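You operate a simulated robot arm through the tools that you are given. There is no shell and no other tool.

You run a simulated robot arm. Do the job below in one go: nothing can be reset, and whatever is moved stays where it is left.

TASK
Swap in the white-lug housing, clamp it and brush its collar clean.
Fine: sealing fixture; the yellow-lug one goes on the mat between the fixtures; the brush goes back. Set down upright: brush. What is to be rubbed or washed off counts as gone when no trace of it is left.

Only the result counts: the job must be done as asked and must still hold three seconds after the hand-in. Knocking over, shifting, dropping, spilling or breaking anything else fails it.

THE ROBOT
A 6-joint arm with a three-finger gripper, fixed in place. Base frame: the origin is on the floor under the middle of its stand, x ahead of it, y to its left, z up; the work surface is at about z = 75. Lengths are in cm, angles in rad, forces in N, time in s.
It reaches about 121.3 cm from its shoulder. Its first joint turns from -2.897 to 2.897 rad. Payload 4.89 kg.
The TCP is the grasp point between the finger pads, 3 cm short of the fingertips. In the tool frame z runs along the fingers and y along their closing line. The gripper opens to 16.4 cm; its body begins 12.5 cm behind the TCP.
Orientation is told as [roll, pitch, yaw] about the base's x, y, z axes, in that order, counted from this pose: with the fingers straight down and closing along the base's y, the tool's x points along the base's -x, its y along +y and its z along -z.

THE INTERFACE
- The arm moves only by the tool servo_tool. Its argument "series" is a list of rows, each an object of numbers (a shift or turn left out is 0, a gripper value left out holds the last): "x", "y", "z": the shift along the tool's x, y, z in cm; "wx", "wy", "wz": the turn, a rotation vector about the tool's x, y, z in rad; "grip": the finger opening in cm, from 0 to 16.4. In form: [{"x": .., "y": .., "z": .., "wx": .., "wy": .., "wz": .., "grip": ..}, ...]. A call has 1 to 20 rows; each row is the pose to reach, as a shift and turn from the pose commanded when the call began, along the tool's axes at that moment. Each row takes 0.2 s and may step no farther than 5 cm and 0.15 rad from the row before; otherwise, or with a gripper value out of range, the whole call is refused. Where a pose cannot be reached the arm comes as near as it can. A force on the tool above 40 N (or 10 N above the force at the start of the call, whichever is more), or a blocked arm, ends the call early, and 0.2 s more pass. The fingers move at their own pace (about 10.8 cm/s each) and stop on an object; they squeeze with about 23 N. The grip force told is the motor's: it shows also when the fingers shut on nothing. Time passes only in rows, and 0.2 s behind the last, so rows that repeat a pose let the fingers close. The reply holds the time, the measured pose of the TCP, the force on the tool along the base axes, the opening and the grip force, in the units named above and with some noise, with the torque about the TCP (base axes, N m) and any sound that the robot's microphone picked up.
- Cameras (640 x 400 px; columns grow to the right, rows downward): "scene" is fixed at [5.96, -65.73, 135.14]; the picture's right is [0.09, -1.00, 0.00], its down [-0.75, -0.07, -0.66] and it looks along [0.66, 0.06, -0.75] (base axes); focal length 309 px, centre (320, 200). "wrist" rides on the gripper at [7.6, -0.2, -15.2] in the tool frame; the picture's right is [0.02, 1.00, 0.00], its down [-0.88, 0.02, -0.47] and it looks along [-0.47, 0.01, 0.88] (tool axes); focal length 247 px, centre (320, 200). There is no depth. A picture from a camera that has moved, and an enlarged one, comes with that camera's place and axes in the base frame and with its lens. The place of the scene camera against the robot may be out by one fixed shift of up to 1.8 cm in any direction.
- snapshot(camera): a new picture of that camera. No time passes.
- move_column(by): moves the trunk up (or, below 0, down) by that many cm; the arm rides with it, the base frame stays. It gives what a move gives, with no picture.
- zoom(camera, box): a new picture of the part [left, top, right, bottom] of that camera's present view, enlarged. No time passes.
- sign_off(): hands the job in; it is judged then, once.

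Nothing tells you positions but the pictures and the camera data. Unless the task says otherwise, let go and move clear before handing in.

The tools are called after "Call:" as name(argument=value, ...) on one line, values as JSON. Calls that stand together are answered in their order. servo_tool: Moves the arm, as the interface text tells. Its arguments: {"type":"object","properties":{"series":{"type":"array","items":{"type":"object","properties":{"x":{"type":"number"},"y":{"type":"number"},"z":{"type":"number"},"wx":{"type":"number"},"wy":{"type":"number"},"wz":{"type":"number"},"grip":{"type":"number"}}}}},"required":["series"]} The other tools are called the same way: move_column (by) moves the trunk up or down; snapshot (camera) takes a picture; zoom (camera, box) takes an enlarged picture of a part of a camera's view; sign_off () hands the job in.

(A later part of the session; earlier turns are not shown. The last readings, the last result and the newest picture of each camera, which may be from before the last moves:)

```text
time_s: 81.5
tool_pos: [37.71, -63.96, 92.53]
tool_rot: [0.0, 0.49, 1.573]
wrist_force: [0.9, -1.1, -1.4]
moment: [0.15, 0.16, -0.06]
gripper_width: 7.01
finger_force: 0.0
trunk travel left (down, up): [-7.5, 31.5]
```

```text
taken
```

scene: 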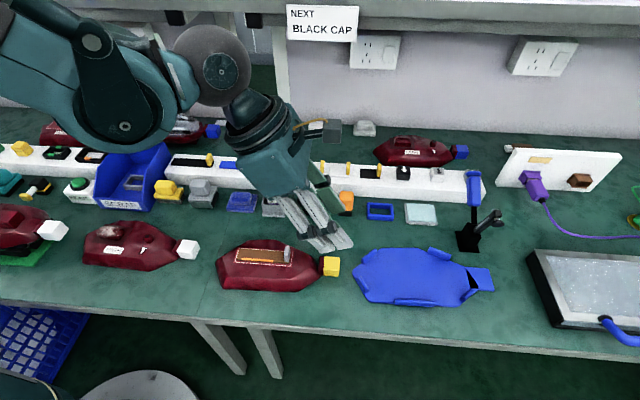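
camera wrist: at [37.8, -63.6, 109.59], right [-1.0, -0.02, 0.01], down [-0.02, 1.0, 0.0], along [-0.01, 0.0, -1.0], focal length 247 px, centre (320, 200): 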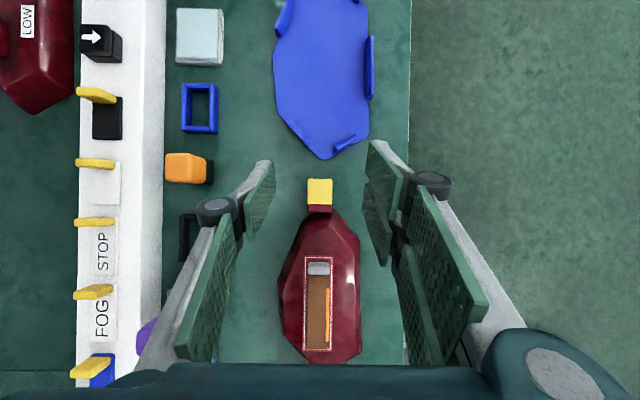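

The yellow-lug housing rests flat on the mat between the fixtures. Next I'll go over the HIGH housing's white lug with the same leaned posture and check its alignment from straight above.

Call:
servo_tool(series=[{"x": -3.7, "z": -1.97}, {"x": -7.5, "z": -4.0}, {"x": -11.3, "z": -6.03}, {"x": -15.1, "z": -8.05}, {"x": -18.9, "z": -10.08}, {"x": -21.8, "z": -11.62}, {"x": -24.6, "z": -13.1}, {"x": -27, "z": -14.4}])

Call:
snapshot(camera="wrist")

Call:
zoom(camera="wrist", box=[260, 140, 400, 380])

```text
time_s: 83.3
tool_pos: [37.73, -33.79, 93.0]
tool_rot: [0.0, 0.487, 1.572]
wrist_force: [-0.6, -0.5, 0.1]
moment: [0.01, 0.0, 0.01]
gripper_width: 7.0
finger_force: 0.1
trunk travel left (down, up): [-7.5, 31.5]
```

```text
taken
camera wrist: at [37.78, -33.36, 110.01], right [-1.0, -0.02, 0.01], down [-0.02, 1.0, 0.0], along [-0.01, 0.0, -1.0], focal length 247 px, centre (320, 200)
```

wrist: 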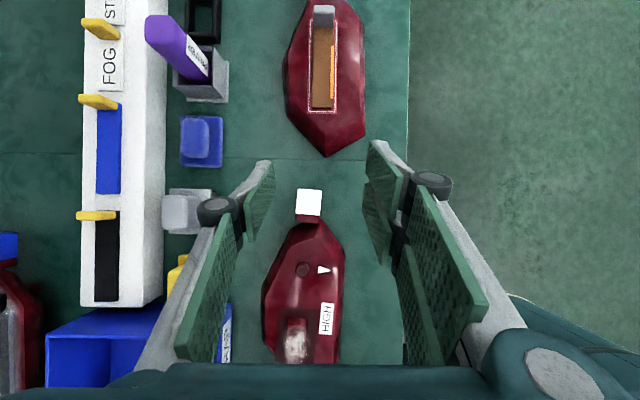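

```text
1.67 times, centred on (330, 260) of wrist
camera zoom: at [37.78, -33.36, 110.01], right [-1.0, -0.02, 0.01], down [-0.02, 1.0, 0.0], along [-0.01, 0.0, -1.0], focal length 412 px, centre (303, 100)
```

zoom: 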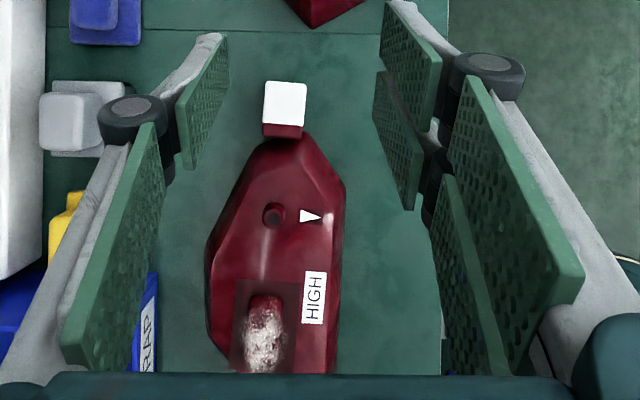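

Call:
zoom(camera="wrist", box=[280, 175, 344, 239])

Call:
zoom(camera="wrist", box=[255, 290, 345, 365])

```text
6.25 times, centred on (312, 207) of wrist
camera zoom: at [37.78, -33.36, 110.01], right [-1.0, -0.02, 0.01], down [-0.02, 1.0, 0.0], along [-0.01, 0.0, -1.0], focal length 1544 px, centre (370, 156)
```

zoom: 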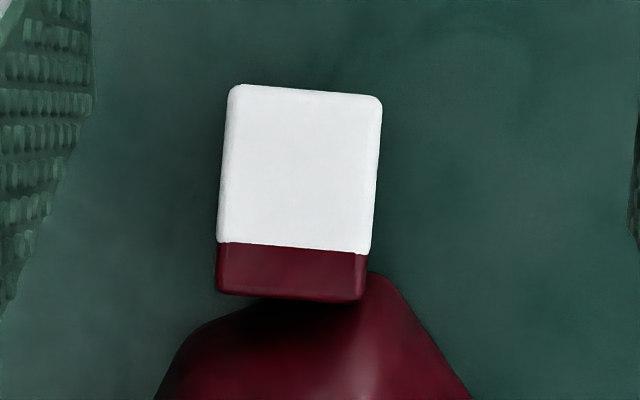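

```text
5.33 times, centred on (300, 328) of wrist
camera zoom: at [37.78, -33.36, 110.01], right [-1.0, -0.02, 0.01], down [-0.02, 1.0, 0.0], along [-0.01, 0.0, -1.0], focal length 1317 px, centre (427, -480)
```

zoom: 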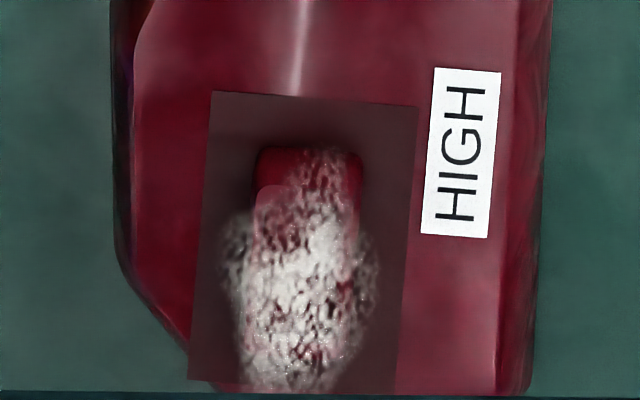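

The white lug is at about (38.9,−33.0), turned about −0.06 rad. I'll align the gripper to it and descend partway to check.

Call:
servo_tool(series=[{"x": -1, "y": -0.8, "z": 1.5, "wx": -0.028, "wz": 0.053, "grip": 6.5}, {"x": -2.3, "y": -1.21, "z": 3.5, "wx": -0.028, "wz": 0.053}, {"x": -3.6, "y": -1.21, "z": 5.5, "wx": -0.028, "wz": 0.053}, {"x": -4.985, "y": -1.21, "z": 7.54, "wx": -0.028, "wz": 0.053}])

Call:
snapshot(camera="wrist")

```text
time_s: 84.3
tool_pos: [38.66, -32.71, 83.71]
tool_rot: [-0.001, 0.489, 1.51]
wrist_force: [-1.0, 0.1, 1.4]
moment: [-0.06, -0.12, 0.11]
gripper_width: 6.51
finger_force: 0.0
trunk travel left (down, up): [-7.5, 31.5]
```

```text
taken
camera wrist: at [38.75, -32.28, 100.68], right [-1.0, 0.04, 0.01], down [0.04, 1.0, 0.0], along [-0.01, 0.0, -1.0], focal length 247 px, centre (320, 200)
```

wrist: 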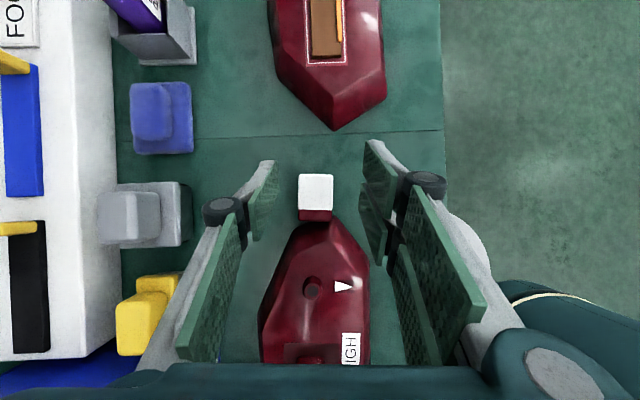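

Call:
servo_tool(series=[{"x": -0.6, "y": -0.28, "z": 1.3}, {"x": -1.2, "y": -0.28, "z": 2.6}, {"x": -1.55, "y": -0.28, "z": 3.4}, {"x": -1.63, "y": -0.28, "z": 3.55}])

Call:
servo_tool(series=[{"grip": 5}, {"grip": 4}, {"grip": 3}, {"grip": 0}, {"grip": 0}])

Call:
snapshot(camera="wrist")

```text
time_s: 85.3
tool_pos: [38.94, -33.08, 79.91]
tool_rot: [-0.001, 0.489, 1.511]
wrist_force: [-0.8, 0.3, 0.1]
moment: [-0.01, -0.02, 0.0]
gripper_width: 6.49
finger_force: 0.1
trunk travel left (down, up): [-7.5, 31.5]
```

```text
time_s: 86.5
tool_pos: [39.01, -33.0, 80.04]
tool_rot: [0.0, 0.489, 1.51]
wrist_force: [-0.2, -1.0, 0.8]
moment: [-0.03, -0.03, -0.04]
gripper_width: 3.16
finger_force: 23.1
trunk travel left (down, up): [-7.5, 31.5]
```

```text
taken
camera wrist: at [39.13, -32.57, 96.93], right [-1.0, 0.04, 0.01], down [0.04, 1.0, 0.0], along [-0.01, 0.0, -1.0], focal length 247 px, centre (320, 200)
```

wrist: 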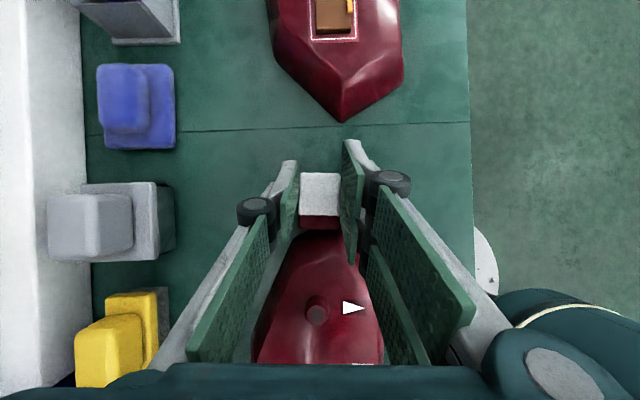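

Call:
servo_tool(series=[{"grip": 0, "x": 0.47, "z": -0.88}, {"grip": 0, "x": 1.41, "z": -2.65}, {"grip": 0, "x": 2.82, "z": -5.29}, {"grip": 0, "x": 4.7, "z": -8.82}, {"grip": 0, "x": 6.12, "z": -11.47}])

Call:
zoom(camera="wrist", box=[240, 130, 400, 260])

Call:
snapshot(camera="scene")

```text
time_s: 87.8
tool_pos: [39.07, -33.2, 92.91]
tool_rot: [0.001, 0.49, 1.513]
wrist_force: [0.5, 0.6, -1.5]
moment: [-0.14, 0.11, -0.06]
gripper_width: 3.17
finger_force: 22.6
trunk travel left (down, up): [-7.5, 31.5]
```

```text
3.08 times, centred on (320, 195) of wrist
camera zoom: at [39.21, -32.71, 109.95], right [-1.0, 0.04, 0.01], down [0.04, 1.0, 0.0], along [-0.01, 0.0, -1.0], focal length 760 px, centre (320, 215)
```

zoom: 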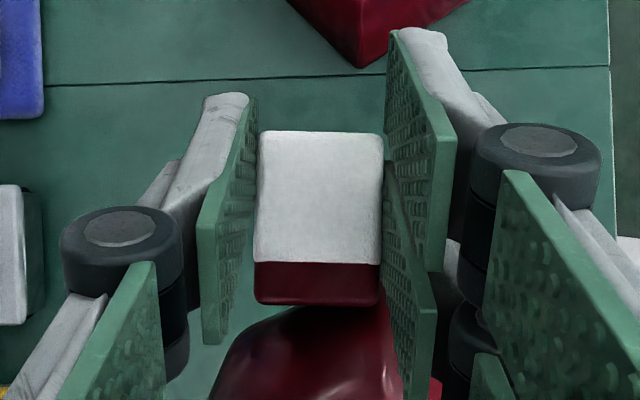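

```text
taken
```

scene: 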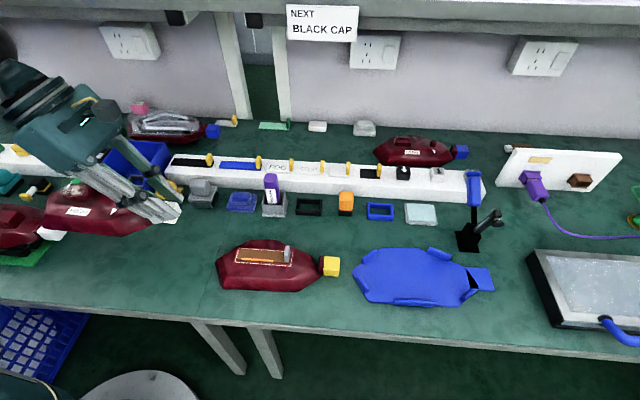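

The white-lug housing hangs level in the grip. I'll turn it back to the fixture's direction and carry it over to the blue fixture.

Call:
servo_tool(series=[{"grip": 0, "wx": 0.014, "wz": -0.027}, {"grip": 0, "wx": 0.0277, "wz": -0.052}])

Call:
servo_tool(series=[{"grip": 0, "x": 3.6, "z": 1.92}, {"grip": 0, "x": 7.4, "z": 3.95}, {"grip": 0, "x": 11.2, "z": 5.97}, {"grip": 0, "x": 15.0, "z": 8.0}, {"grip": 0, "x": 18.8, "z": 10.03}, {"grip": 0, "x": 22.6, "z": 12.05, "y": 0.3}, {"grip": 0, "x": 26.4, "z": 14.08, "y": 0.6}, {"grip": 0, "x": 30.2, "z": 16.1, "y": 0.9}, {"grip": 0, "x": 34.0, "z": 18.13, "y": 1.1}, {"grip": 0, "x": 37.8, "z": 20.16, "y": 1.3}, {"grip": 0, "x": 41.6, "z": 22.2, "y": 1.5}, {"grip": 0, "x": 45.4, "z": 24.2, "y": 1.5}, {"grip": 0, "x": 49.0, "z": 26.1, "y": 1.5}, {"grip": 0, "x": 50.5, "z": 26.9, "y": 1.5}])

Call:
snapshot(camera="wrist")

Call:
snapshot(camera="scene")

```text
time_s: 88.3
tool_pos: [39.05, -33.1, 92.89]
tool_rot: [0.0, 0.487, 1.571]
wrist_force: [-0.7, -0.2, -1.8]
moment: [-0.2, -0.02, -0.06]
gripper_width: 3.18
finger_force: 23.0
trunk travel left (down, up): [-7.5, 31.5]
```

```text
time_s: 91.3
tool_pos: [37.36, -90.27, 92.81]
tool_rot: [0.0, 0.49, 1.571]
wrist_force: [0.2, 0.9, -0.7]
moment: [-0.26, 0.0, -0.02]
gripper_width: 3.17
finger_force: 23.1
trunk travel left (down, up): [-7.5, 31.5]
```

```text
taken
camera wrist: at [37.49, -89.76, 109.82], right [-1.0, -0.02, 0.01], down [-0.02, 1.0, 0.0], along [-0.01, 0.0, -1.0], focal length 247 px, centre (320, 200)
```

wrist: 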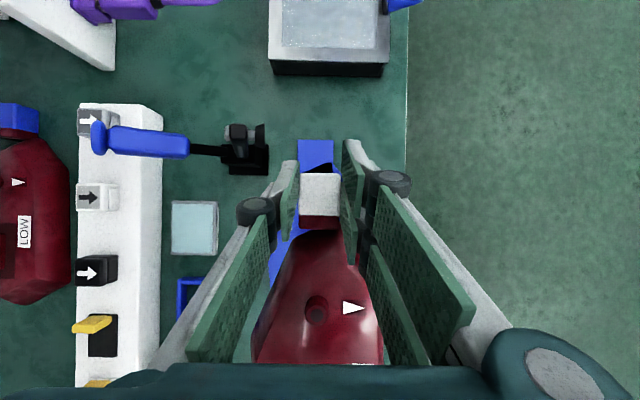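

```text
taken
```

scene: 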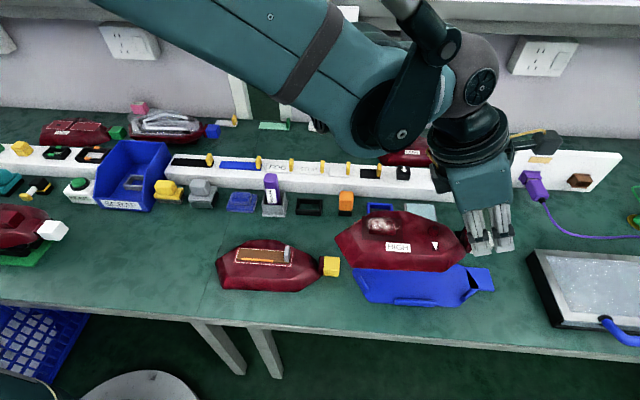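

Call:
servo_tool(series=[{"grip": 0, "z": 3.5, "x": 0.05, "y": -0.1}, {"grip": 0, "z": 7, "x": 0.1, "y": -0.18}, {"grip": 0, "z": 9.5, "x": 0.15, "y": -0.18}, {"grip": 0, "z": 11.2, "x": 0.17, "y": -0.18}])

Call:
snapshot(camera="wrist")

Call:
zoom(camera="scene", box=[330, 180, 530, 330])

```text
time_s: 92.3
tool_pos: [37.61, -95.82, 83.02]
tool_rot: [0.0, 0.487, 1.571]
wrist_force: [0.0, 1.3, -0.8]
moment: [-0.23, -0.09, 0.01]
gripper_width: 3.16
finger_force: 22.9
trunk travel left (down, up): [-7.5, 31.5]
```

```text
taken
camera wrist: at [37.78, -95.19, 100.05], right [-1.0, -0.02, 0.01], down [-0.02, 1.0, 0.0], along [-0.01, 0.0, -1.0], focal length 247 px, centre (320, 200)
```

wrist: 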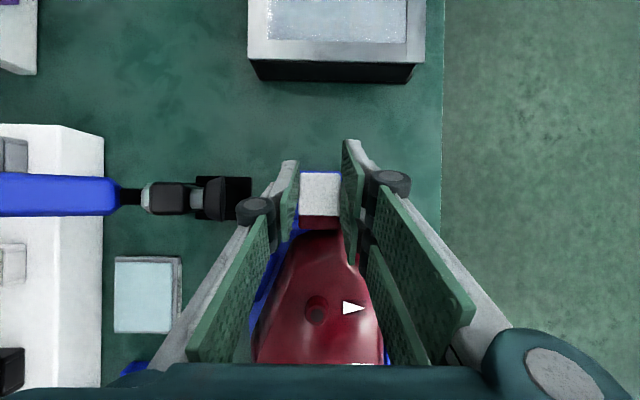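

```text
2.67 times, centred on (430, 255) of scene
camera zoom: at [5.96, -65.73, 135.14], right [0.09, -1.0, 0.0], down [-0.75, -0.07, -0.66], along [0.66, 0.06, -0.75], focal length 824 px, centre (27, 53)
```

zoom: 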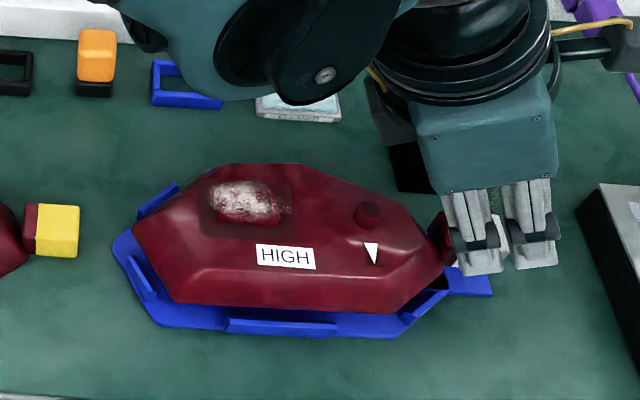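

The housing hovers 2 cm above the seat; its far end looks turned a hair toward +x, so I'll rotate it back ~0.03 rad and lower slowly while watching the force.

Call:
servo_tool(series=[{"grip": 0, "wx": 0.014, "wz": -0.0265}, {"grip": 0, "wx": 0.014, "wz": -0.0265, "x": -0.24, "z": 0.44}, {"grip": 0, "wx": 0.014, "wz": -0.0265, "x": -0.47, "z": 0.88}])

Call:
zoom(camera="scene", box=[330, 180, 530, 330])

Call:
zoom(camera="scene", box=[345, 230, 425, 310])

```text
time_s: 93.2
tool_pos: [37.77, -95.65, 82.15]
tool_rot: [-0.001, 0.488, 1.603]
wrist_force: [0.2, 0.1, 0.3]
moment: [0.15, 0.04, -0.28]
gripper_width: 3.16
finger_force: 23.3
trunk travel left (down, up): [-7.5, 31.5]
```

```text
2.67 times, centred on (430, 255) of scene
camera zoom: at [5.96, -65.73, 135.14], right [0.09, -1.0, 0.0], down [-0.75, -0.07, -0.66], along [0.66, 0.06, -0.75], focal length 824 px, centre (27, 53)
```

zoom: 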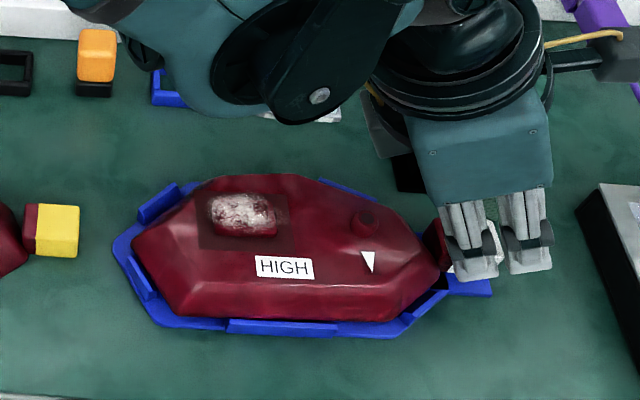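

```text
5.00 times, centred on (385, 270) of scene
camera zoom: at [5.96, -65.73, 135.14], right [0.09, -1.0, 0.0], down [-0.75, -0.07, -0.66], along [0.66, 0.06, -0.75], focal length 1546 px, centre (-5, -150)
```

zoom: 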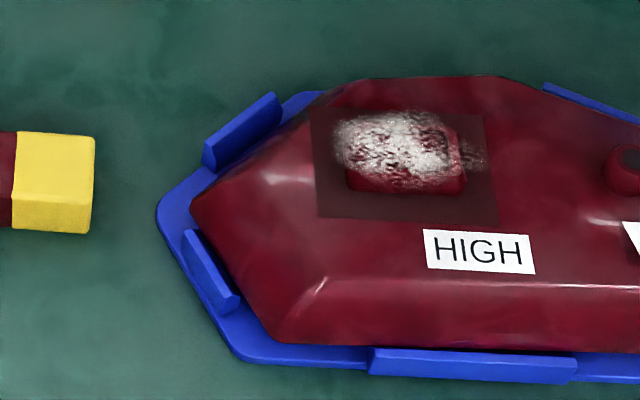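

Call:
servo_tool(series=[{"grip": 0, "wx": -0.0094, "wz": 0.0176, "x": 0.1, "z": -0.18}, {"grip": 0, "wx": -0.0094, "wz": 0.0176, "x": 0.1, "z": -0.18}])

Call:
zoom(camera="scene", box=[345, 230, 425, 310])

Call:
zoom(camera="scene", box=[420, 230, 500, 310])

```text
time_s: 93.8
tool_pos: [37.72, -95.66, 82.16]
tool_rot: [0.002, 0.488, 1.58]
wrist_force: [0.1, 0.0, -2.0]
moment: [-0.24, -0.05, 0.02]
gripper_width: 3.16
finger_force: 22.8
trunk travel left (down, up): [-7.5, 31.5]
```

```text
5.00 times, centred on (385, 270) of scene
camera zoom: at [5.96, -65.73, 135.14], right [0.09, -1.0, 0.0], down [-0.75, -0.07, -0.66], along [0.66, 0.06, -0.75], focal length 1546 px, centre (-5, -150)
```

zoom: 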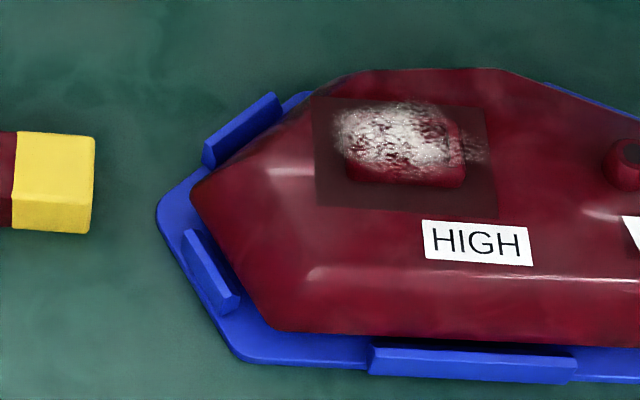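

```text
5.00 times, centred on (460, 270) of scene
camera zoom: at [5.96, -65.73, 135.14], right [0.09, -1.0, 0.0], down [-0.75, -0.07, -0.66], along [0.66, 0.06, -0.75], focal length 1546 px, centre (-380, -150)
```

zoom: 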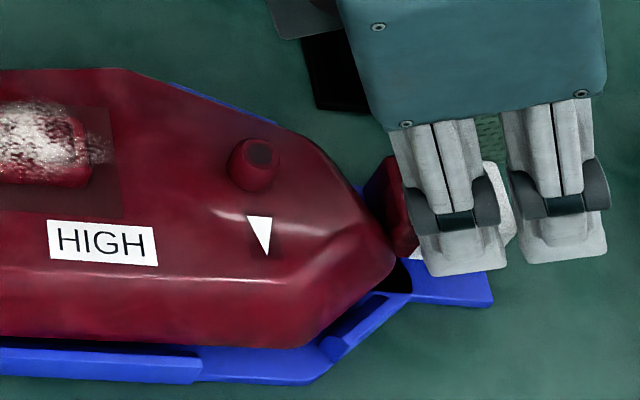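

Now it is freely hanging and the outline matches the seated outline of the previous housing, just higher. I'll lower straight down in small steps.

Call:
servo_tool(series=[{"grip": 0, "x": -0.14, "z": 0.26}, {"grip": 0, "x": -0.28, "z": 0.53}, {"grip": 0, "x": -0.38, "z": 0.71}, {"grip": 0, "x": -0.47, "z": 0.88}])

Call:
zoom(camera="scene", box=[345, 230, 425, 310])

Call:
zoom(camera="scene", box=[420, 230, 500, 310])

```text
time_s: 94.8
tool_pos: [37.74, -95.65, 81.28]
tool_rot: [-0.001, 0.488, 1.582]
wrist_force: [0.6, -0.7, -2.0]
moment: [-0.23, -0.05, -0.23]
gripper_width: 3.17
finger_force: 22.3
trunk travel left (down, up): [-7.5, 31.5]
```

```text
5.00 times, centred on (385, 270) of scene
camera zoom: at [5.96, -65.73, 135.14], right [0.09, -1.0, 0.0], down [-0.75, -0.07, -0.66], along [0.66, 0.06, -0.75], focal length 1546 px, centre (-5, -150)
```

zoom: 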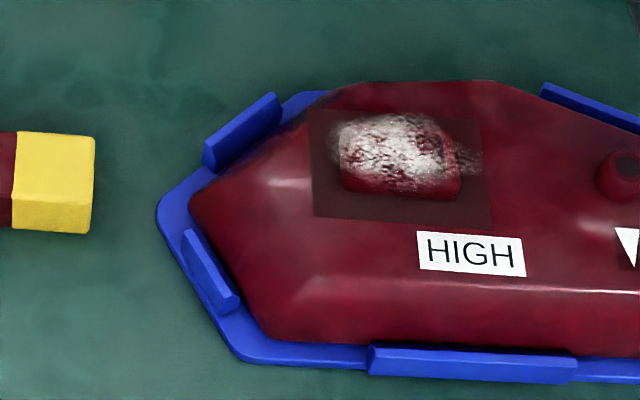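

```text
5.00 times, centred on (460, 270) of scene
camera zoom: at [5.96, -65.73, 135.14], right [0.09, -1.0, 0.0], down [-0.75, -0.07, -0.66], along [0.66, 0.06, -0.75], focal length 1546 px, centre (-380, -150)
```

zoom: 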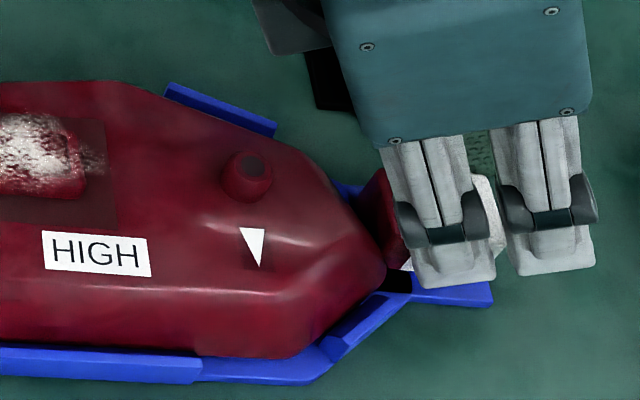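

Call:
servo_tool(series=[{"grip": 0, "x": -0.07, "z": 0.13}, {"grip": 0, "x": -0.14, "z": 0.26}, {"grip": 0, "x": -0.19, "z": 0.35}])

Call:
zoom(camera="scene", box=[345, 230, 505, 315])

```text
time_s: 95.5
tool_pos: [37.7, -95.58, 80.84]
tool_rot: [0.001, 0.489, 1.581]
wrist_force: [-0.2, 0.2, -0.7]
moment: [-0.04, -0.02, 0.0]
gripper_width: 3.2
finger_force: 22.8
trunk travel left (down, up): [-7.5, 31.5]
```

```text
4.00 times, centred on (425, 272) of scene
camera zoom: at [5.96, -65.73, 135.14], right [0.09, -1.0, 0.0], down [-0.75, -0.07, -0.66], along [0.66, 0.06, -0.75], focal length 1236 px, centre (-100, -90)
```

zoom: 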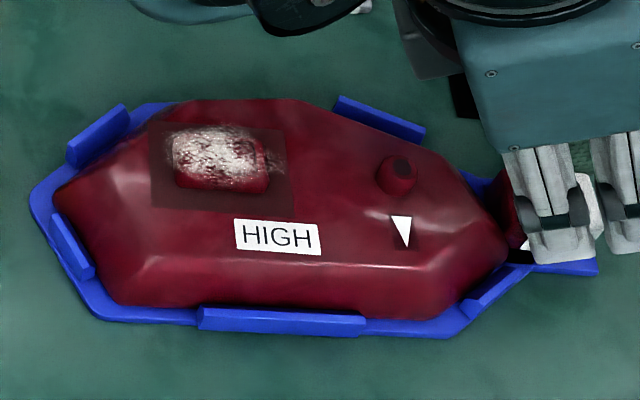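

Call:
servo_tool(series=[{"grip": 0, "x": -0.05, "z": 0.09}, {"grip": 0, "x": -0.09, "z": 0.18}])

```text
time_s: 96.2
tool_pos: [37.78, -95.71, 80.64]
tool_rot: [0.0, 0.488, 1.582]
wrist_force: [0.7, -0.1, 0.2]
moment: [0.03, -0.07, -0.11]
gripper_width: 3.17
finger_force: 23.4
trunk travel left (down, up): [-7.5, 31.5]
```

Call:
servo_tool(series=[{"grip": 0, "x": -0.05, "z": 0.09}, {"grip": 0, "x": -0.09, "z": 0.18}])

```text
time_s: 96.8
tool_pos: [37.69, -95.54, 80.48]
tool_rot: [0.002, 0.489, 1.581]
wrist_force: [3.0, 0.3, 6.1]
moment: [0.3, -0.28, -0.15]
gripper_width: 3.16
finger_force: 22.9
trunk travel left (down, up): [-7.5, 31.5]
```

Seated with light contact. I'll release the lug and check.

Call:
servo_tool(series=[{"grip": 2.8}, {"grip": 4}, {"grip": 6}, {"grip": 6}])

Call:
zoom(camera="scene", box=[345, 230, 505, 315])

Call:
snapshot(camera="wrist")

```text
time_s: 97.8
tool_pos: [37.71, -95.63, 80.38]
tool_rot: [0.0, 0.489, 1.581]
wrist_force: [-0.3, 0.5, 0.2]
moment: [0.0, 0.01, -0.03]
gripper_width: 6.01
finger_force: 0.1
trunk travel left (down, up): [-7.5, 31.5]
```

```text
4.00 times, centred on (425, 272) of scene
camera zoom: at [5.96, -65.73, 135.14], right [0.09, -1.0, 0.0], down [-0.75, -0.07, -0.66], along [0.66, 0.06, -0.75], focal length 1236 px, centre (-100, -90)
```

zoom: 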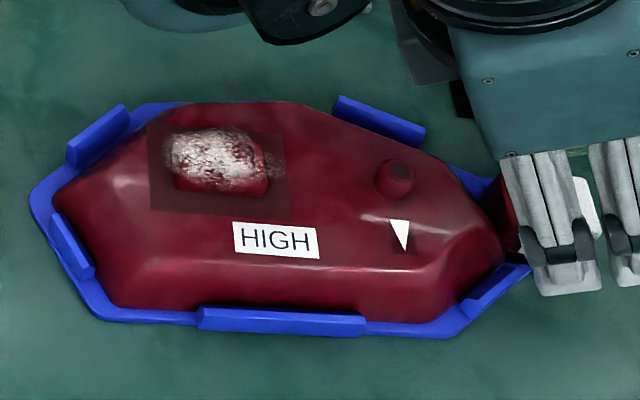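

```text
taken
camera wrist: at [37.75, -95.16, 97.48], right [-1.0, -0.03, 0.01], down [-0.03, 1.0, 0.0], along [-0.01, 0.0, -1.0], focal length 247 px, centre (320, 200)
```

wrist: 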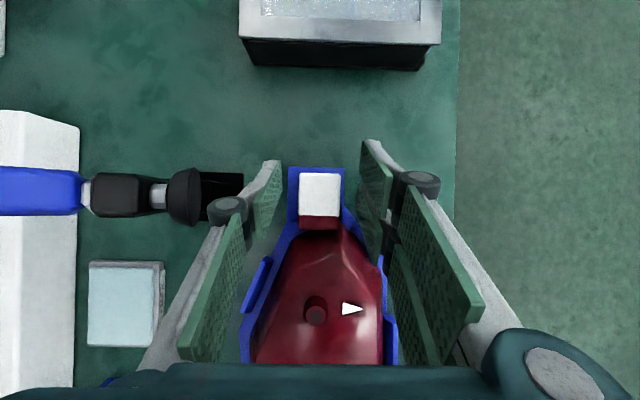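

The housing sits flush inside the tabs. I'll withdraw along the tool axis and then inspect the seat from above.

Call:
servo_tool(series=[{"z": -2}, {"z": -5}, {"z": -9}, {"z": -13}])

Call:
servo_tool(series=[{"x": -4, "z": -3}, {"x": -7, "z": -4}, {"x": -10, "z": -5}])

Call:
snapshot(camera="wrist")

Call:
zoom(camera="wrist", box=[220, 40, 420, 290])

Call:
zoom(camera="scene", box=[345, 220, 525, 320])

```text
time_s: 98.8
tool_pos: [37.7, -89.83, 91.91]
tool_rot: [0.0, 0.488, 1.581]
wrist_force: [-0.4, -1.9, -2.4]
moment: [0.16, 0.06, -0.05]
gripper_width: 6.01
finger_force: 0.1
trunk travel left (down, up): [-7.5, 31.5]
```

```text
time_s: 99.5
tool_pos: [37.48, -78.64, 91.49]
tool_rot: [0.0, 0.49, 1.581]
wrist_force: [-0.3, -0.3, 0.0]
moment: [0.06, 0.02, 0.02]
gripper_width: 6.01
finger_force: 0.0
trunk travel left (down, up): [-7.5, 31.5]
```

```text
taken
camera wrist: at [37.59, -78.12, 108.62], right [-1.0, -0.03, 0.01], down [-0.03, 1.0, 0.0], along [-0.01, 0.0, -1.0], focal length 247 px, centre (320, 200)
```

wrist: 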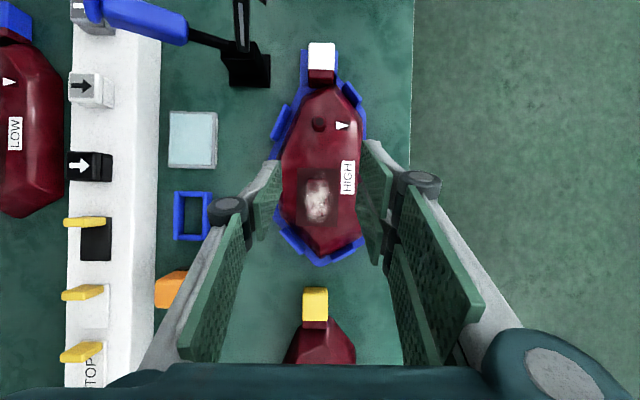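

```text
1.60 times, centred on (320, 165) of wrist
camera zoom: at [37.59, -78.12, 108.62], right [-1.0, -0.03, 0.01], down [-0.03, 1.0, 0.0], along [-0.01, 0.0, -1.0], focal length 395 px, centre (320, 256)
```

zoom: 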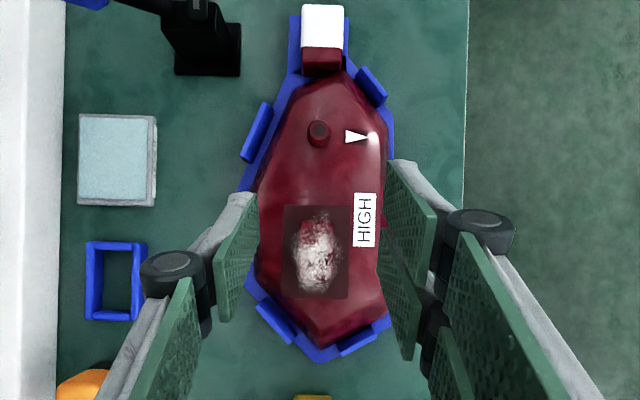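

```text
3.56 times, centred on (435, 270) of scene
camera zoom: at [5.96, -65.73, 135.14], right [0.09, -1.0, 0.0], down [-0.75, -0.07, -0.66], along [0.66, 0.06, -0.75], focal length 1099 px, centre (-89, -49)
```

zoom: 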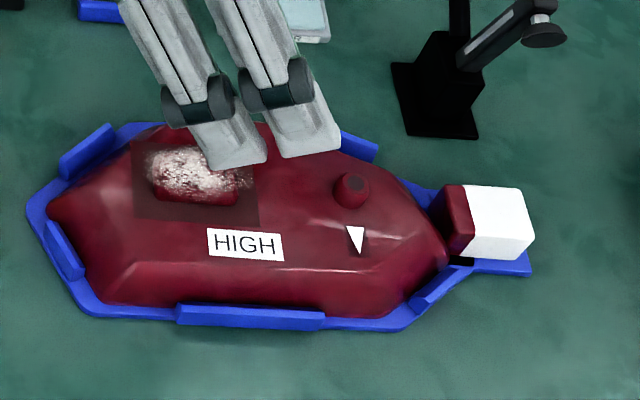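

The white-lug housing is properly seated with its lug under the clamp line. Now the clamp: its handle lies toward +x with its end near (57.3,−94.9,88). I'll straighten up and straddle the handle from above so that the far finger can pull it back to upright.

Call:
servo_tool(series=[{"wy": -0.13, "z": -3}, {"wy": -0.26, "z": -6}, {"wy": -0.39, "z": -9}, {"wy": -0.49, "z": -12, "grip": 8.5}])

Call:
servo_tool(series=[{"wz": 0.01}])

```text
time_s: 100.5
tool_pos: [37.35, -72.66, 102.24]
tool_rot: [0.0, -0.003, 1.58]
wrist_force: [-0.1, 0.4, 0.4]
moment: [0.03, 0.04, 0.02]
gripper_width: 8.51
finger_force: 0.1
trunk travel left (down, up): [-7.5, 31.5]
```

```text
time_s: 101.0
tool_pos: [37.23, -72.72, 102.12]
tool_rot: [-0.001, -0.002, 1.571]
wrist_force: [0.9, 1.1, -0.3]
moment: [0.01, 0.02, 0.01]
gripper_width: 8.49
finger_force: 0.1
trunk travel left (down, up): [-7.5, 31.5]
```

Call:
servo_tool(series=[{"x": 3.2, "y": -2.5}, {"x": 6.4, "y": -5.1}, {"x": 9.6, "y": -7.7}, {"x": 12.8, "y": -10.2}, {"x": 16, "y": -12.8}, {"x": 19.2, "y": -15.4}, {"x": 22.2, "y": -17.8}])

Call:
snapshot(camera="wrist")

Call:
zoom(camera="scene", box=[400, 100, 580, 280])

```text
time_s: 102.5
tool_pos: [55.18, -95.25, 102.23]
tool_rot: [0.0, 0.001, 1.57]
wrist_force: [-2.3, 0.9, 1.4]
moment: [-0.23, -0.19, 0.0]
gripper_width: 8.47
finger_force: 0.0
trunk travel left (down, up): [-7.5, 31.5]
```

```text
taken
camera wrist: at [55.18, -102.76, 117.41], right [-1.0, -0.02, 0.0], down [-0.02, 0.88, 0.47], along [-0.01, 0.47, -0.88], focal length 247 px, centre (320, 200)
```

wrist: 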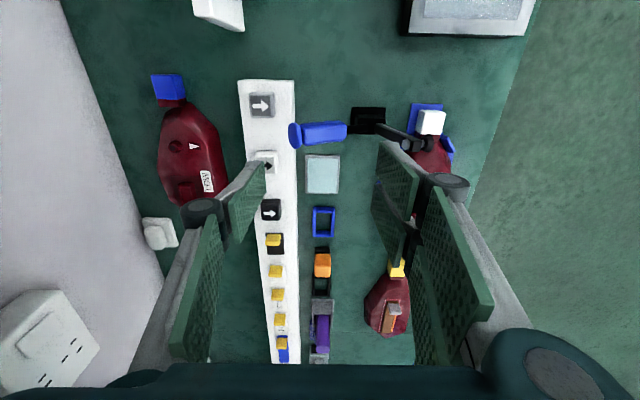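

```text
2.22 times, centred on (490, 190) of scene
camera zoom: at [5.96, -65.73, 135.14], right [0.09, -1.0, 0.0], down [-0.75, -0.07, -0.66], along [0.66, 0.06, -0.75], focal length 687 px, centre (-58, 222)
```

zoom: 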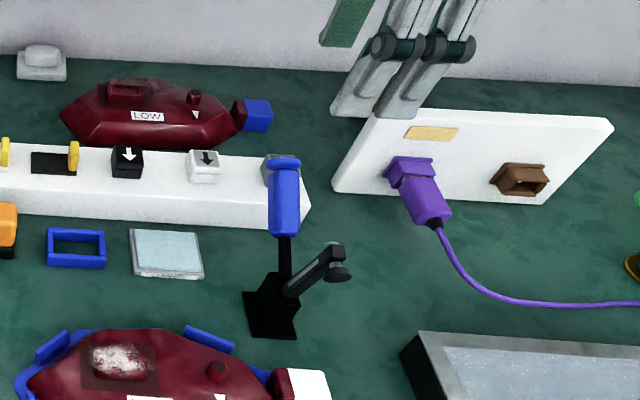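

Call:
servo_tool(series=[{"x": 0.45, "y": -0.3, "z": 4}, {"x": 0.45, "y": -0.3, "z": 8}, {"x": 0.45, "y": -0.3, "z": 11}])

Call:
snapshot(camera="wrist")

Call:
zoom(camera="scene", box=[400, 100, 580, 280])

```text
time_s: 103.3
tool_pos: [55.46, -95.3, 91.11]
tool_rot: [0.0, 0.0, 1.572]
wrist_force: [-1.0, 0.8, 0.5]
moment: [-0.09, -0.07, 0.0]
gripper_width: 8.5
finger_force: 0.0
trunk travel left (down, up): [-7.5, 31.5]
```

```text
taken
camera wrist: at [55.62, -102.92, 106.41], right [-1.0, -0.02, 0.0], down [-0.02, 0.88, 0.47], along [-0.01, 0.47, -0.88], focal length 247 px, centre (320, 200)
```

wrist: 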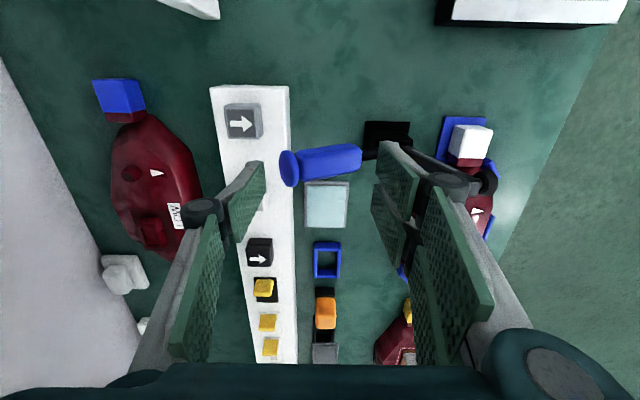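

```text
2.22 times, centred on (490, 190) of scene
camera zoom: at [5.96, -65.73, 135.14], right [0.09, -1.0, 0.0], down [-0.75, -0.07, -0.66], along [0.66, 0.06, -0.75], focal length 687 px, centre (-58, 222)
```

zoom: 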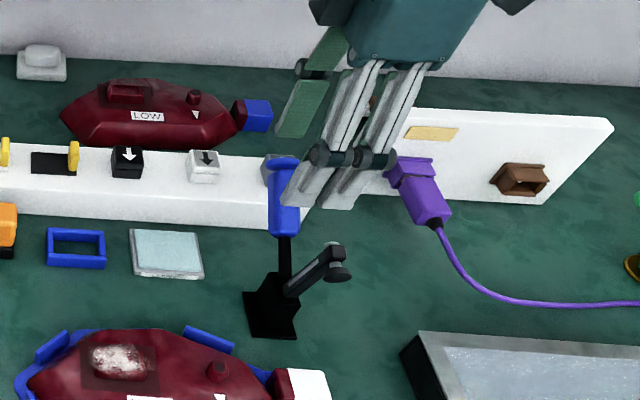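

Call:
servo_tool(series=[{"x": 0.6, "z": 1}, {"x": 0.6, "z": 1.9}])

Call:
servo_tool(series=[{"y": 1}, {"y": 2}, {"y": 3}, {"y": 4}])

Call:
zoom(camera="scene", box=[400, 100, 580, 280])

Call:
snapshot(camera="wrist")

```text
time_s: 104.0
tool_pos: [55.53, -95.88, 89.16]
tool_rot: [0.001, 0.001, 1.571]
wrist_force: [-0.4, 0.5, -0.3]
moment: [-0.03, -0.04, -0.03]
gripper_width: 8.5
finger_force: 0.2
trunk travel left (down, up): [-7.5, 31.5]
```

```text
time_s: 105.1
tool_pos: [52.12, -96.01, 89.51]
tool_rot: [-0.004, 0.002, 1.575]
wrist_force: [25.6, -5.8, 15.5]
moment: [-0.34, -1.43, -0.62]
gripper_width: 9.69
finger_force: 15.1
trunk travel left (down, up): [-7.5, 31.5]
stopped in row 4: the force on the tool passed its limit at 42 N (the readings are from after the stop); the commanded pose is now the measured one
```

```text
2.22 times, centred on (490, 190) of scene
camera zoom: at [5.96, -65.73, 135.14], right [0.09, -1.0, 0.0], down [-0.75, -0.07, -0.66], along [0.66, 0.06, -0.75], focal length 687 px, centre (-58, 222)
```

zoom: 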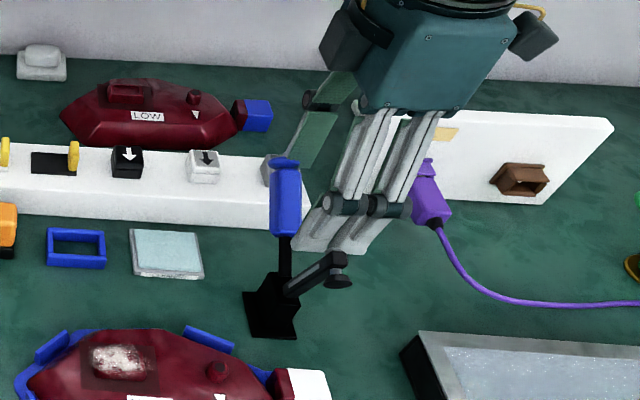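

```text
taken
camera wrist: at [52.17, -103.47, 104.76], right [-1.0, -0.02, -0.01], down [-0.02, 0.88, 0.47], along [-0.01, 0.47, -0.88], focal length 247 px, centre (320, 200)
```

wrist: 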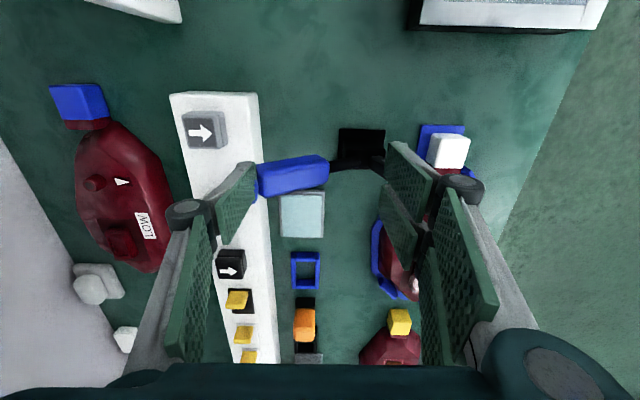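

The far finger just pushed on the handle's end face (force along the lever), so the lever did not turn. Better to grip the handle from both sides and swing it along its arc. I'll back off, rise and turn the gripper so it closes along y.

Call:
servo_tool(series=[{"y": -1.2}, {"y": -2.5, "z": -0.5}, {"y": -2.8, "z": -4}, {"y": -2.8, "z": -8}, {"y": -2.8, "z": -12}])

Call:
servo_tool(series=[{"wz": 0.14}, {"wz": 0.28}, {"wz": 0.42}, {"wz": 0.56}, {"wz": 0.7}, {"wz": 0.84}, {"wz": 0.98, "grip": 6}, {"wz": 1.12}, {"wz": 1.26}, {"wz": 1.4}, {"wz": 1.5}, {"wz": 1.571}])

Call:
snapshot(camera="wrist")

Call:
zoom(camera="scene", box=[400, 100, 580, 280])

```text
time_s: 106.3
tool_pos: [54.64, -95.84, 101.2]
tool_rot: [-0.003, -0.001, 1.572]
wrist_force: [0.4, -1.4, -1.7]
moment: [0.21, 0.08, -0.01]
gripper_width: 8.52
finger_force: 0.0
trunk travel left (down, up): [-7.5, 31.5]
```

```text
time_s: 108.9
tool_pos: [54.61, -95.97, 101.35]
tool_rot: [0.002, -0.003, 0.001]
wrist_force: [-0.9, 0.3, -0.4]
moment: [-0.02, 0.01, 0.0]
gripper_width: 6.0
finger_force: 0.0
trunk travel left (down, up): [-7.5, 31.5]
```

```text
taken
camera wrist: at [46.84, -96.07, 116.67], right [-0.02, 1.0, 0.0], down [0.88, 0.02, 0.48], along [0.48, 0.01, -0.88], focal length 247 px, centre (320, 200)
```

wrist: 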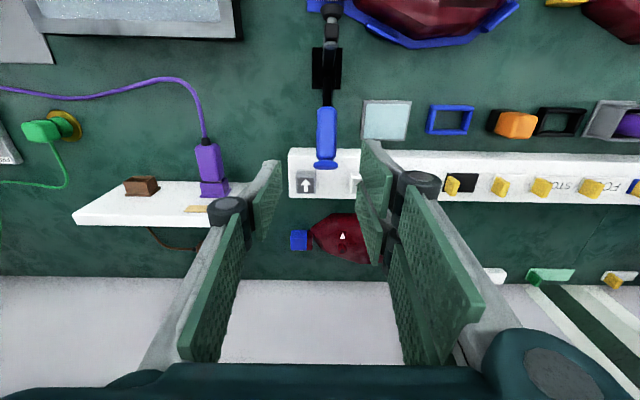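

```text
2.22 times, centred on (490, 190) of scene
camera zoom: at [5.96, -65.73, 135.14], right [0.09, -1.0, 0.0], down [-0.75, -0.07, -0.66], along [0.66, 0.06, -0.75], focal length 687 px, centre (-58, 222)
```

zoom: 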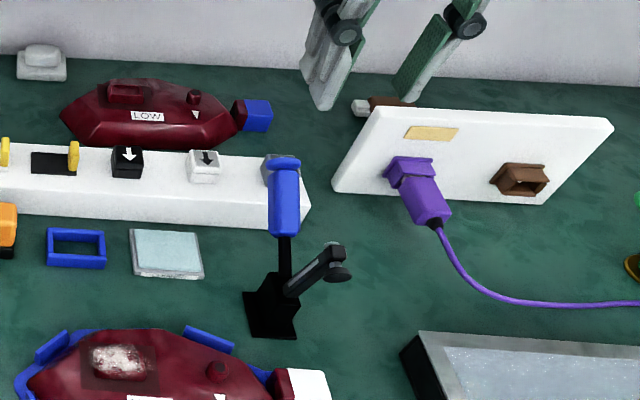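

Call:
servo_tool(series=[{"y": 0.6, "z": 4}, {"y": 0.6, "z": 8}, {"y": 0.6, "z": 10}])

Call:
snapshot(camera="wrist")

```text
time_s: 109.7
tool_pos: [54.6, -95.34, 91.18]
tool_rot: [-0.001, -0.004, 0.001]
wrist_force: [0.1, 1.0, 1.1]
moment: [-0.08, -0.09, 0.04]
gripper_width: 6.01
finger_force: 0.2
trunk travel left (down, up): [-7.5, 31.5]
```

```text
taken
camera wrist: at [46.86, -95.48, 106.49], right [-0.02, 1.0, 0.0], down [0.88, 0.02, 0.48], along [0.48, 0.01, -0.88], focal length 247 px, centre (320, 200)
```

wrist: 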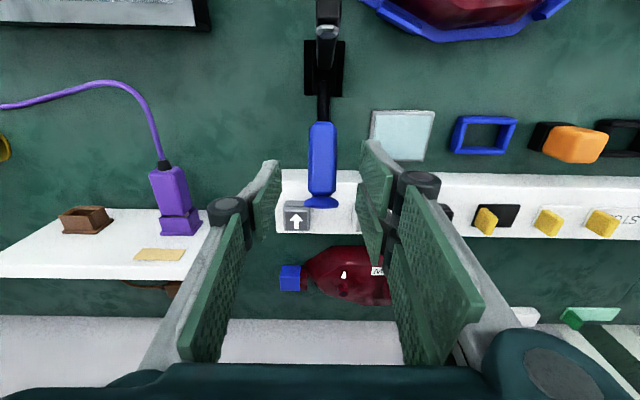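

Call:
servo_tool(series=[{"z": 2}, {"z": 4}, {"z": 5.3}, {"z": 5.3, "grip": 4}, {"z": 5.3, "grip": 2}, {"z": 5.3, "grip": 0}])

Call:
snapshot(camera="wrist")

Call:
zoom(camera="scene", box=[400, 100, 580, 280])

```text
time_s: 111.1
tool_pos: [54.63, -95.2, 86.11]
tool_rot: [0.002, -0.003, 0.001]
wrist_force: [-9.1, 35.4, -10.2]
moment: [0.97, -0.19, -0.58]
gripper_width: 2.56
finger_force: 44.5
trunk travel left (down, up): [-7.5, 31.5]
```

```text
taken
camera wrist: at [46.97, -95.29, 101.24], right [-0.02, 1.0, 0.0], down [0.88, 0.02, 0.48], along [0.48, 0.01, -0.88], focal length 247 px, centre (320, 200)
```

wrist: 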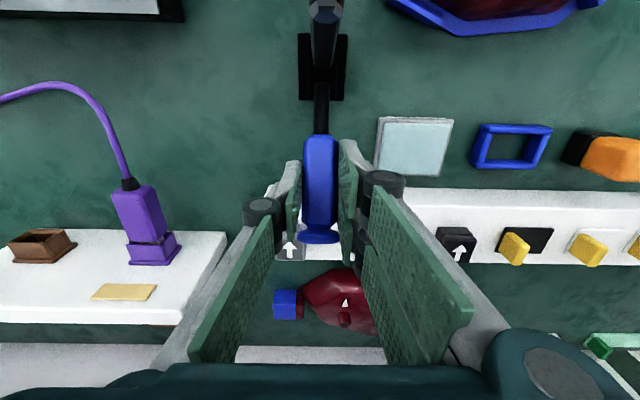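

```text
2.22 times, centred on (490, 190) of scene
camera zoom: at [5.96, -65.73, 135.14], right [0.09, -1.0, 0.0], down [-0.75, -0.07, -0.66], along [0.66, 0.06, -0.75], focal length 687 px, centre (-58, 222)
```

zoom: 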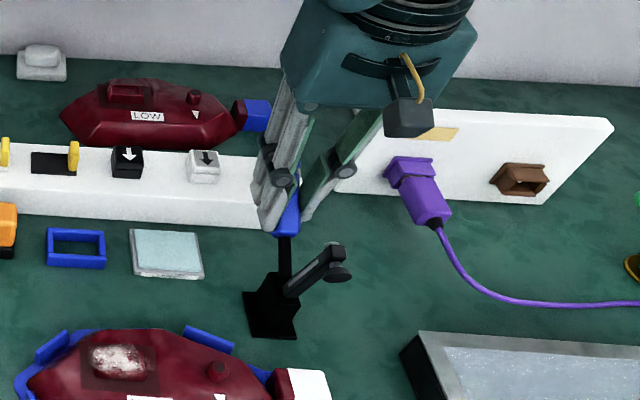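

The handle is gripped. I'll swing it up along its arc in steps.

Call:
servo_tool(series=[{"grip": 0, "y": 0.2}, {"grip": 0, "y": 0.2, "x": 0.72, "z": -0.87}, {"grip": 0, "y": 0.2, "x": 1.49, "z": -1.61}, {"grip": 0, "y": 0.2, "x": 2.35, "z": -2.25}])

Call:
zoom(camera="scene", box=[400, 100, 580, 280])

```text
time_s: 112.1
tool_pos: [52.29, -95.16, 88.26]
tool_rot: [-0.001, -0.004, 0.003]
wrist_force: [20.5, 5.2, -1.5]
moment: [0.13, -1.55, 0.04]
gripper_width: 2.58
finger_force: 44.7
trunk travel left (down, up): [-7.5, 31.5]
```

```text
2.22 times, centred on (490, 190) of scene
camera zoom: at [5.96, -65.73, 135.14], right [0.09, -1.0, 0.0], down [-0.75, -0.07, -0.66], along [0.66, 0.06, -0.75], focal length 687 px, centre (-58, 222)
```

zoom: 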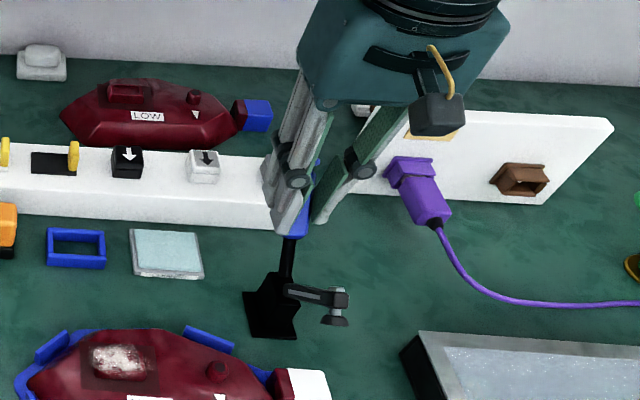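

Call:
servo_tool(series=[{"grip": 0, "x": 0.47, "z": -0.28}, {"grip": 0, "x": 0.94, "z": -0.52}, {"grip": 0, "x": 1.43, "z": -0.74}, {"grip": 0, "x": 1.92, "z": -0.93}, {"grip": 0, "x": 2.44, "z": -1.08}])

Call:
zoom(camera="scene", box=[400, 100, 580, 280])

```text
time_s: 113.3
tool_pos: [50.05, -95.21, 89.41]
tool_rot: [0.0, -0.004, 0.001]
wrist_force: [18.2, 15.2, -3.4]
moment: [0.4, -1.62, 0.48]
gripper_width: 2.56
finger_force: 45.7
trunk travel left (down, up): [-7.5, 31.5]
```

```text
2.22 times, centred on (490, 190) of scene
camera zoom: at [5.96, -65.73, 135.14], right [0.09, -1.0, 0.0], down [-0.75, -0.07, -0.66], along [0.66, 0.06, -0.75], focal length 687 px, centre (-58, 222)
```

zoom: 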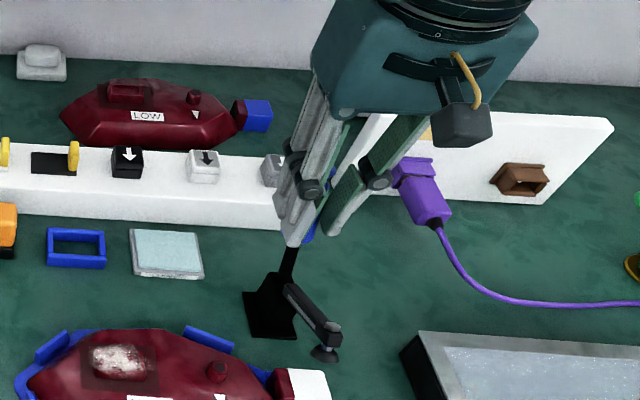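

Call:
servo_tool(series=[{"grip": 0, "x": 0.4, "z": -0.08}, {"grip": 0, "x": 0.8, "z": -0.16}, {"grip": 0, "x": 1.2, "z": -0.22}, {"grip": 0, "x": 1.6, "z": -0.27}, {"grip": 0, "x": 1.9, "z": -0.3}])

Call:
zoom(camera="scene", box=[400, 100, 580, 280])

Call:
snapshot(camera="wrist")

```text
time_s: 114.5
tool_pos: [47.97, -95.16, 89.78]
tool_rot: [-0.002, -0.002, 0.003]
wrist_force: [17.3, 14.4, 1.4]
moment: [0.38, -1.67, 0.37]
gripper_width: 2.58
finger_force: 44.5
trunk travel left (down, up): [-7.5, 31.5]
```

```text
2.22 times, centred on (490, 190) of scene
camera zoom: at [5.96, -65.73, 135.14], right [0.09, -1.0, 0.0], down [-0.75, -0.07, -0.66], along [0.66, 0.06, -0.75], focal length 687 px, centre (-58, 222)
```

zoom: 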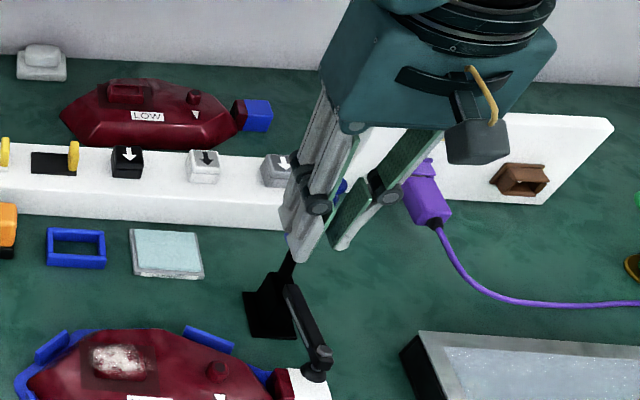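

```text
taken
camera wrist: at [40.21, -95.25, 104.98], right [-0.02, 1.0, 0.0], down [0.88, 0.02, 0.48], along [0.48, 0.01, -0.88], focal length 247 px, centre (320, 200)
```

wrist: 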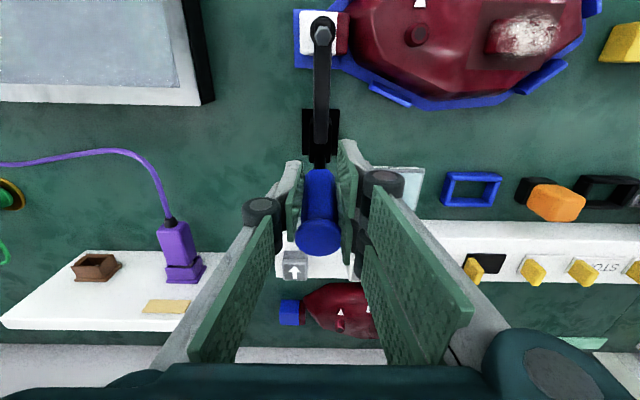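

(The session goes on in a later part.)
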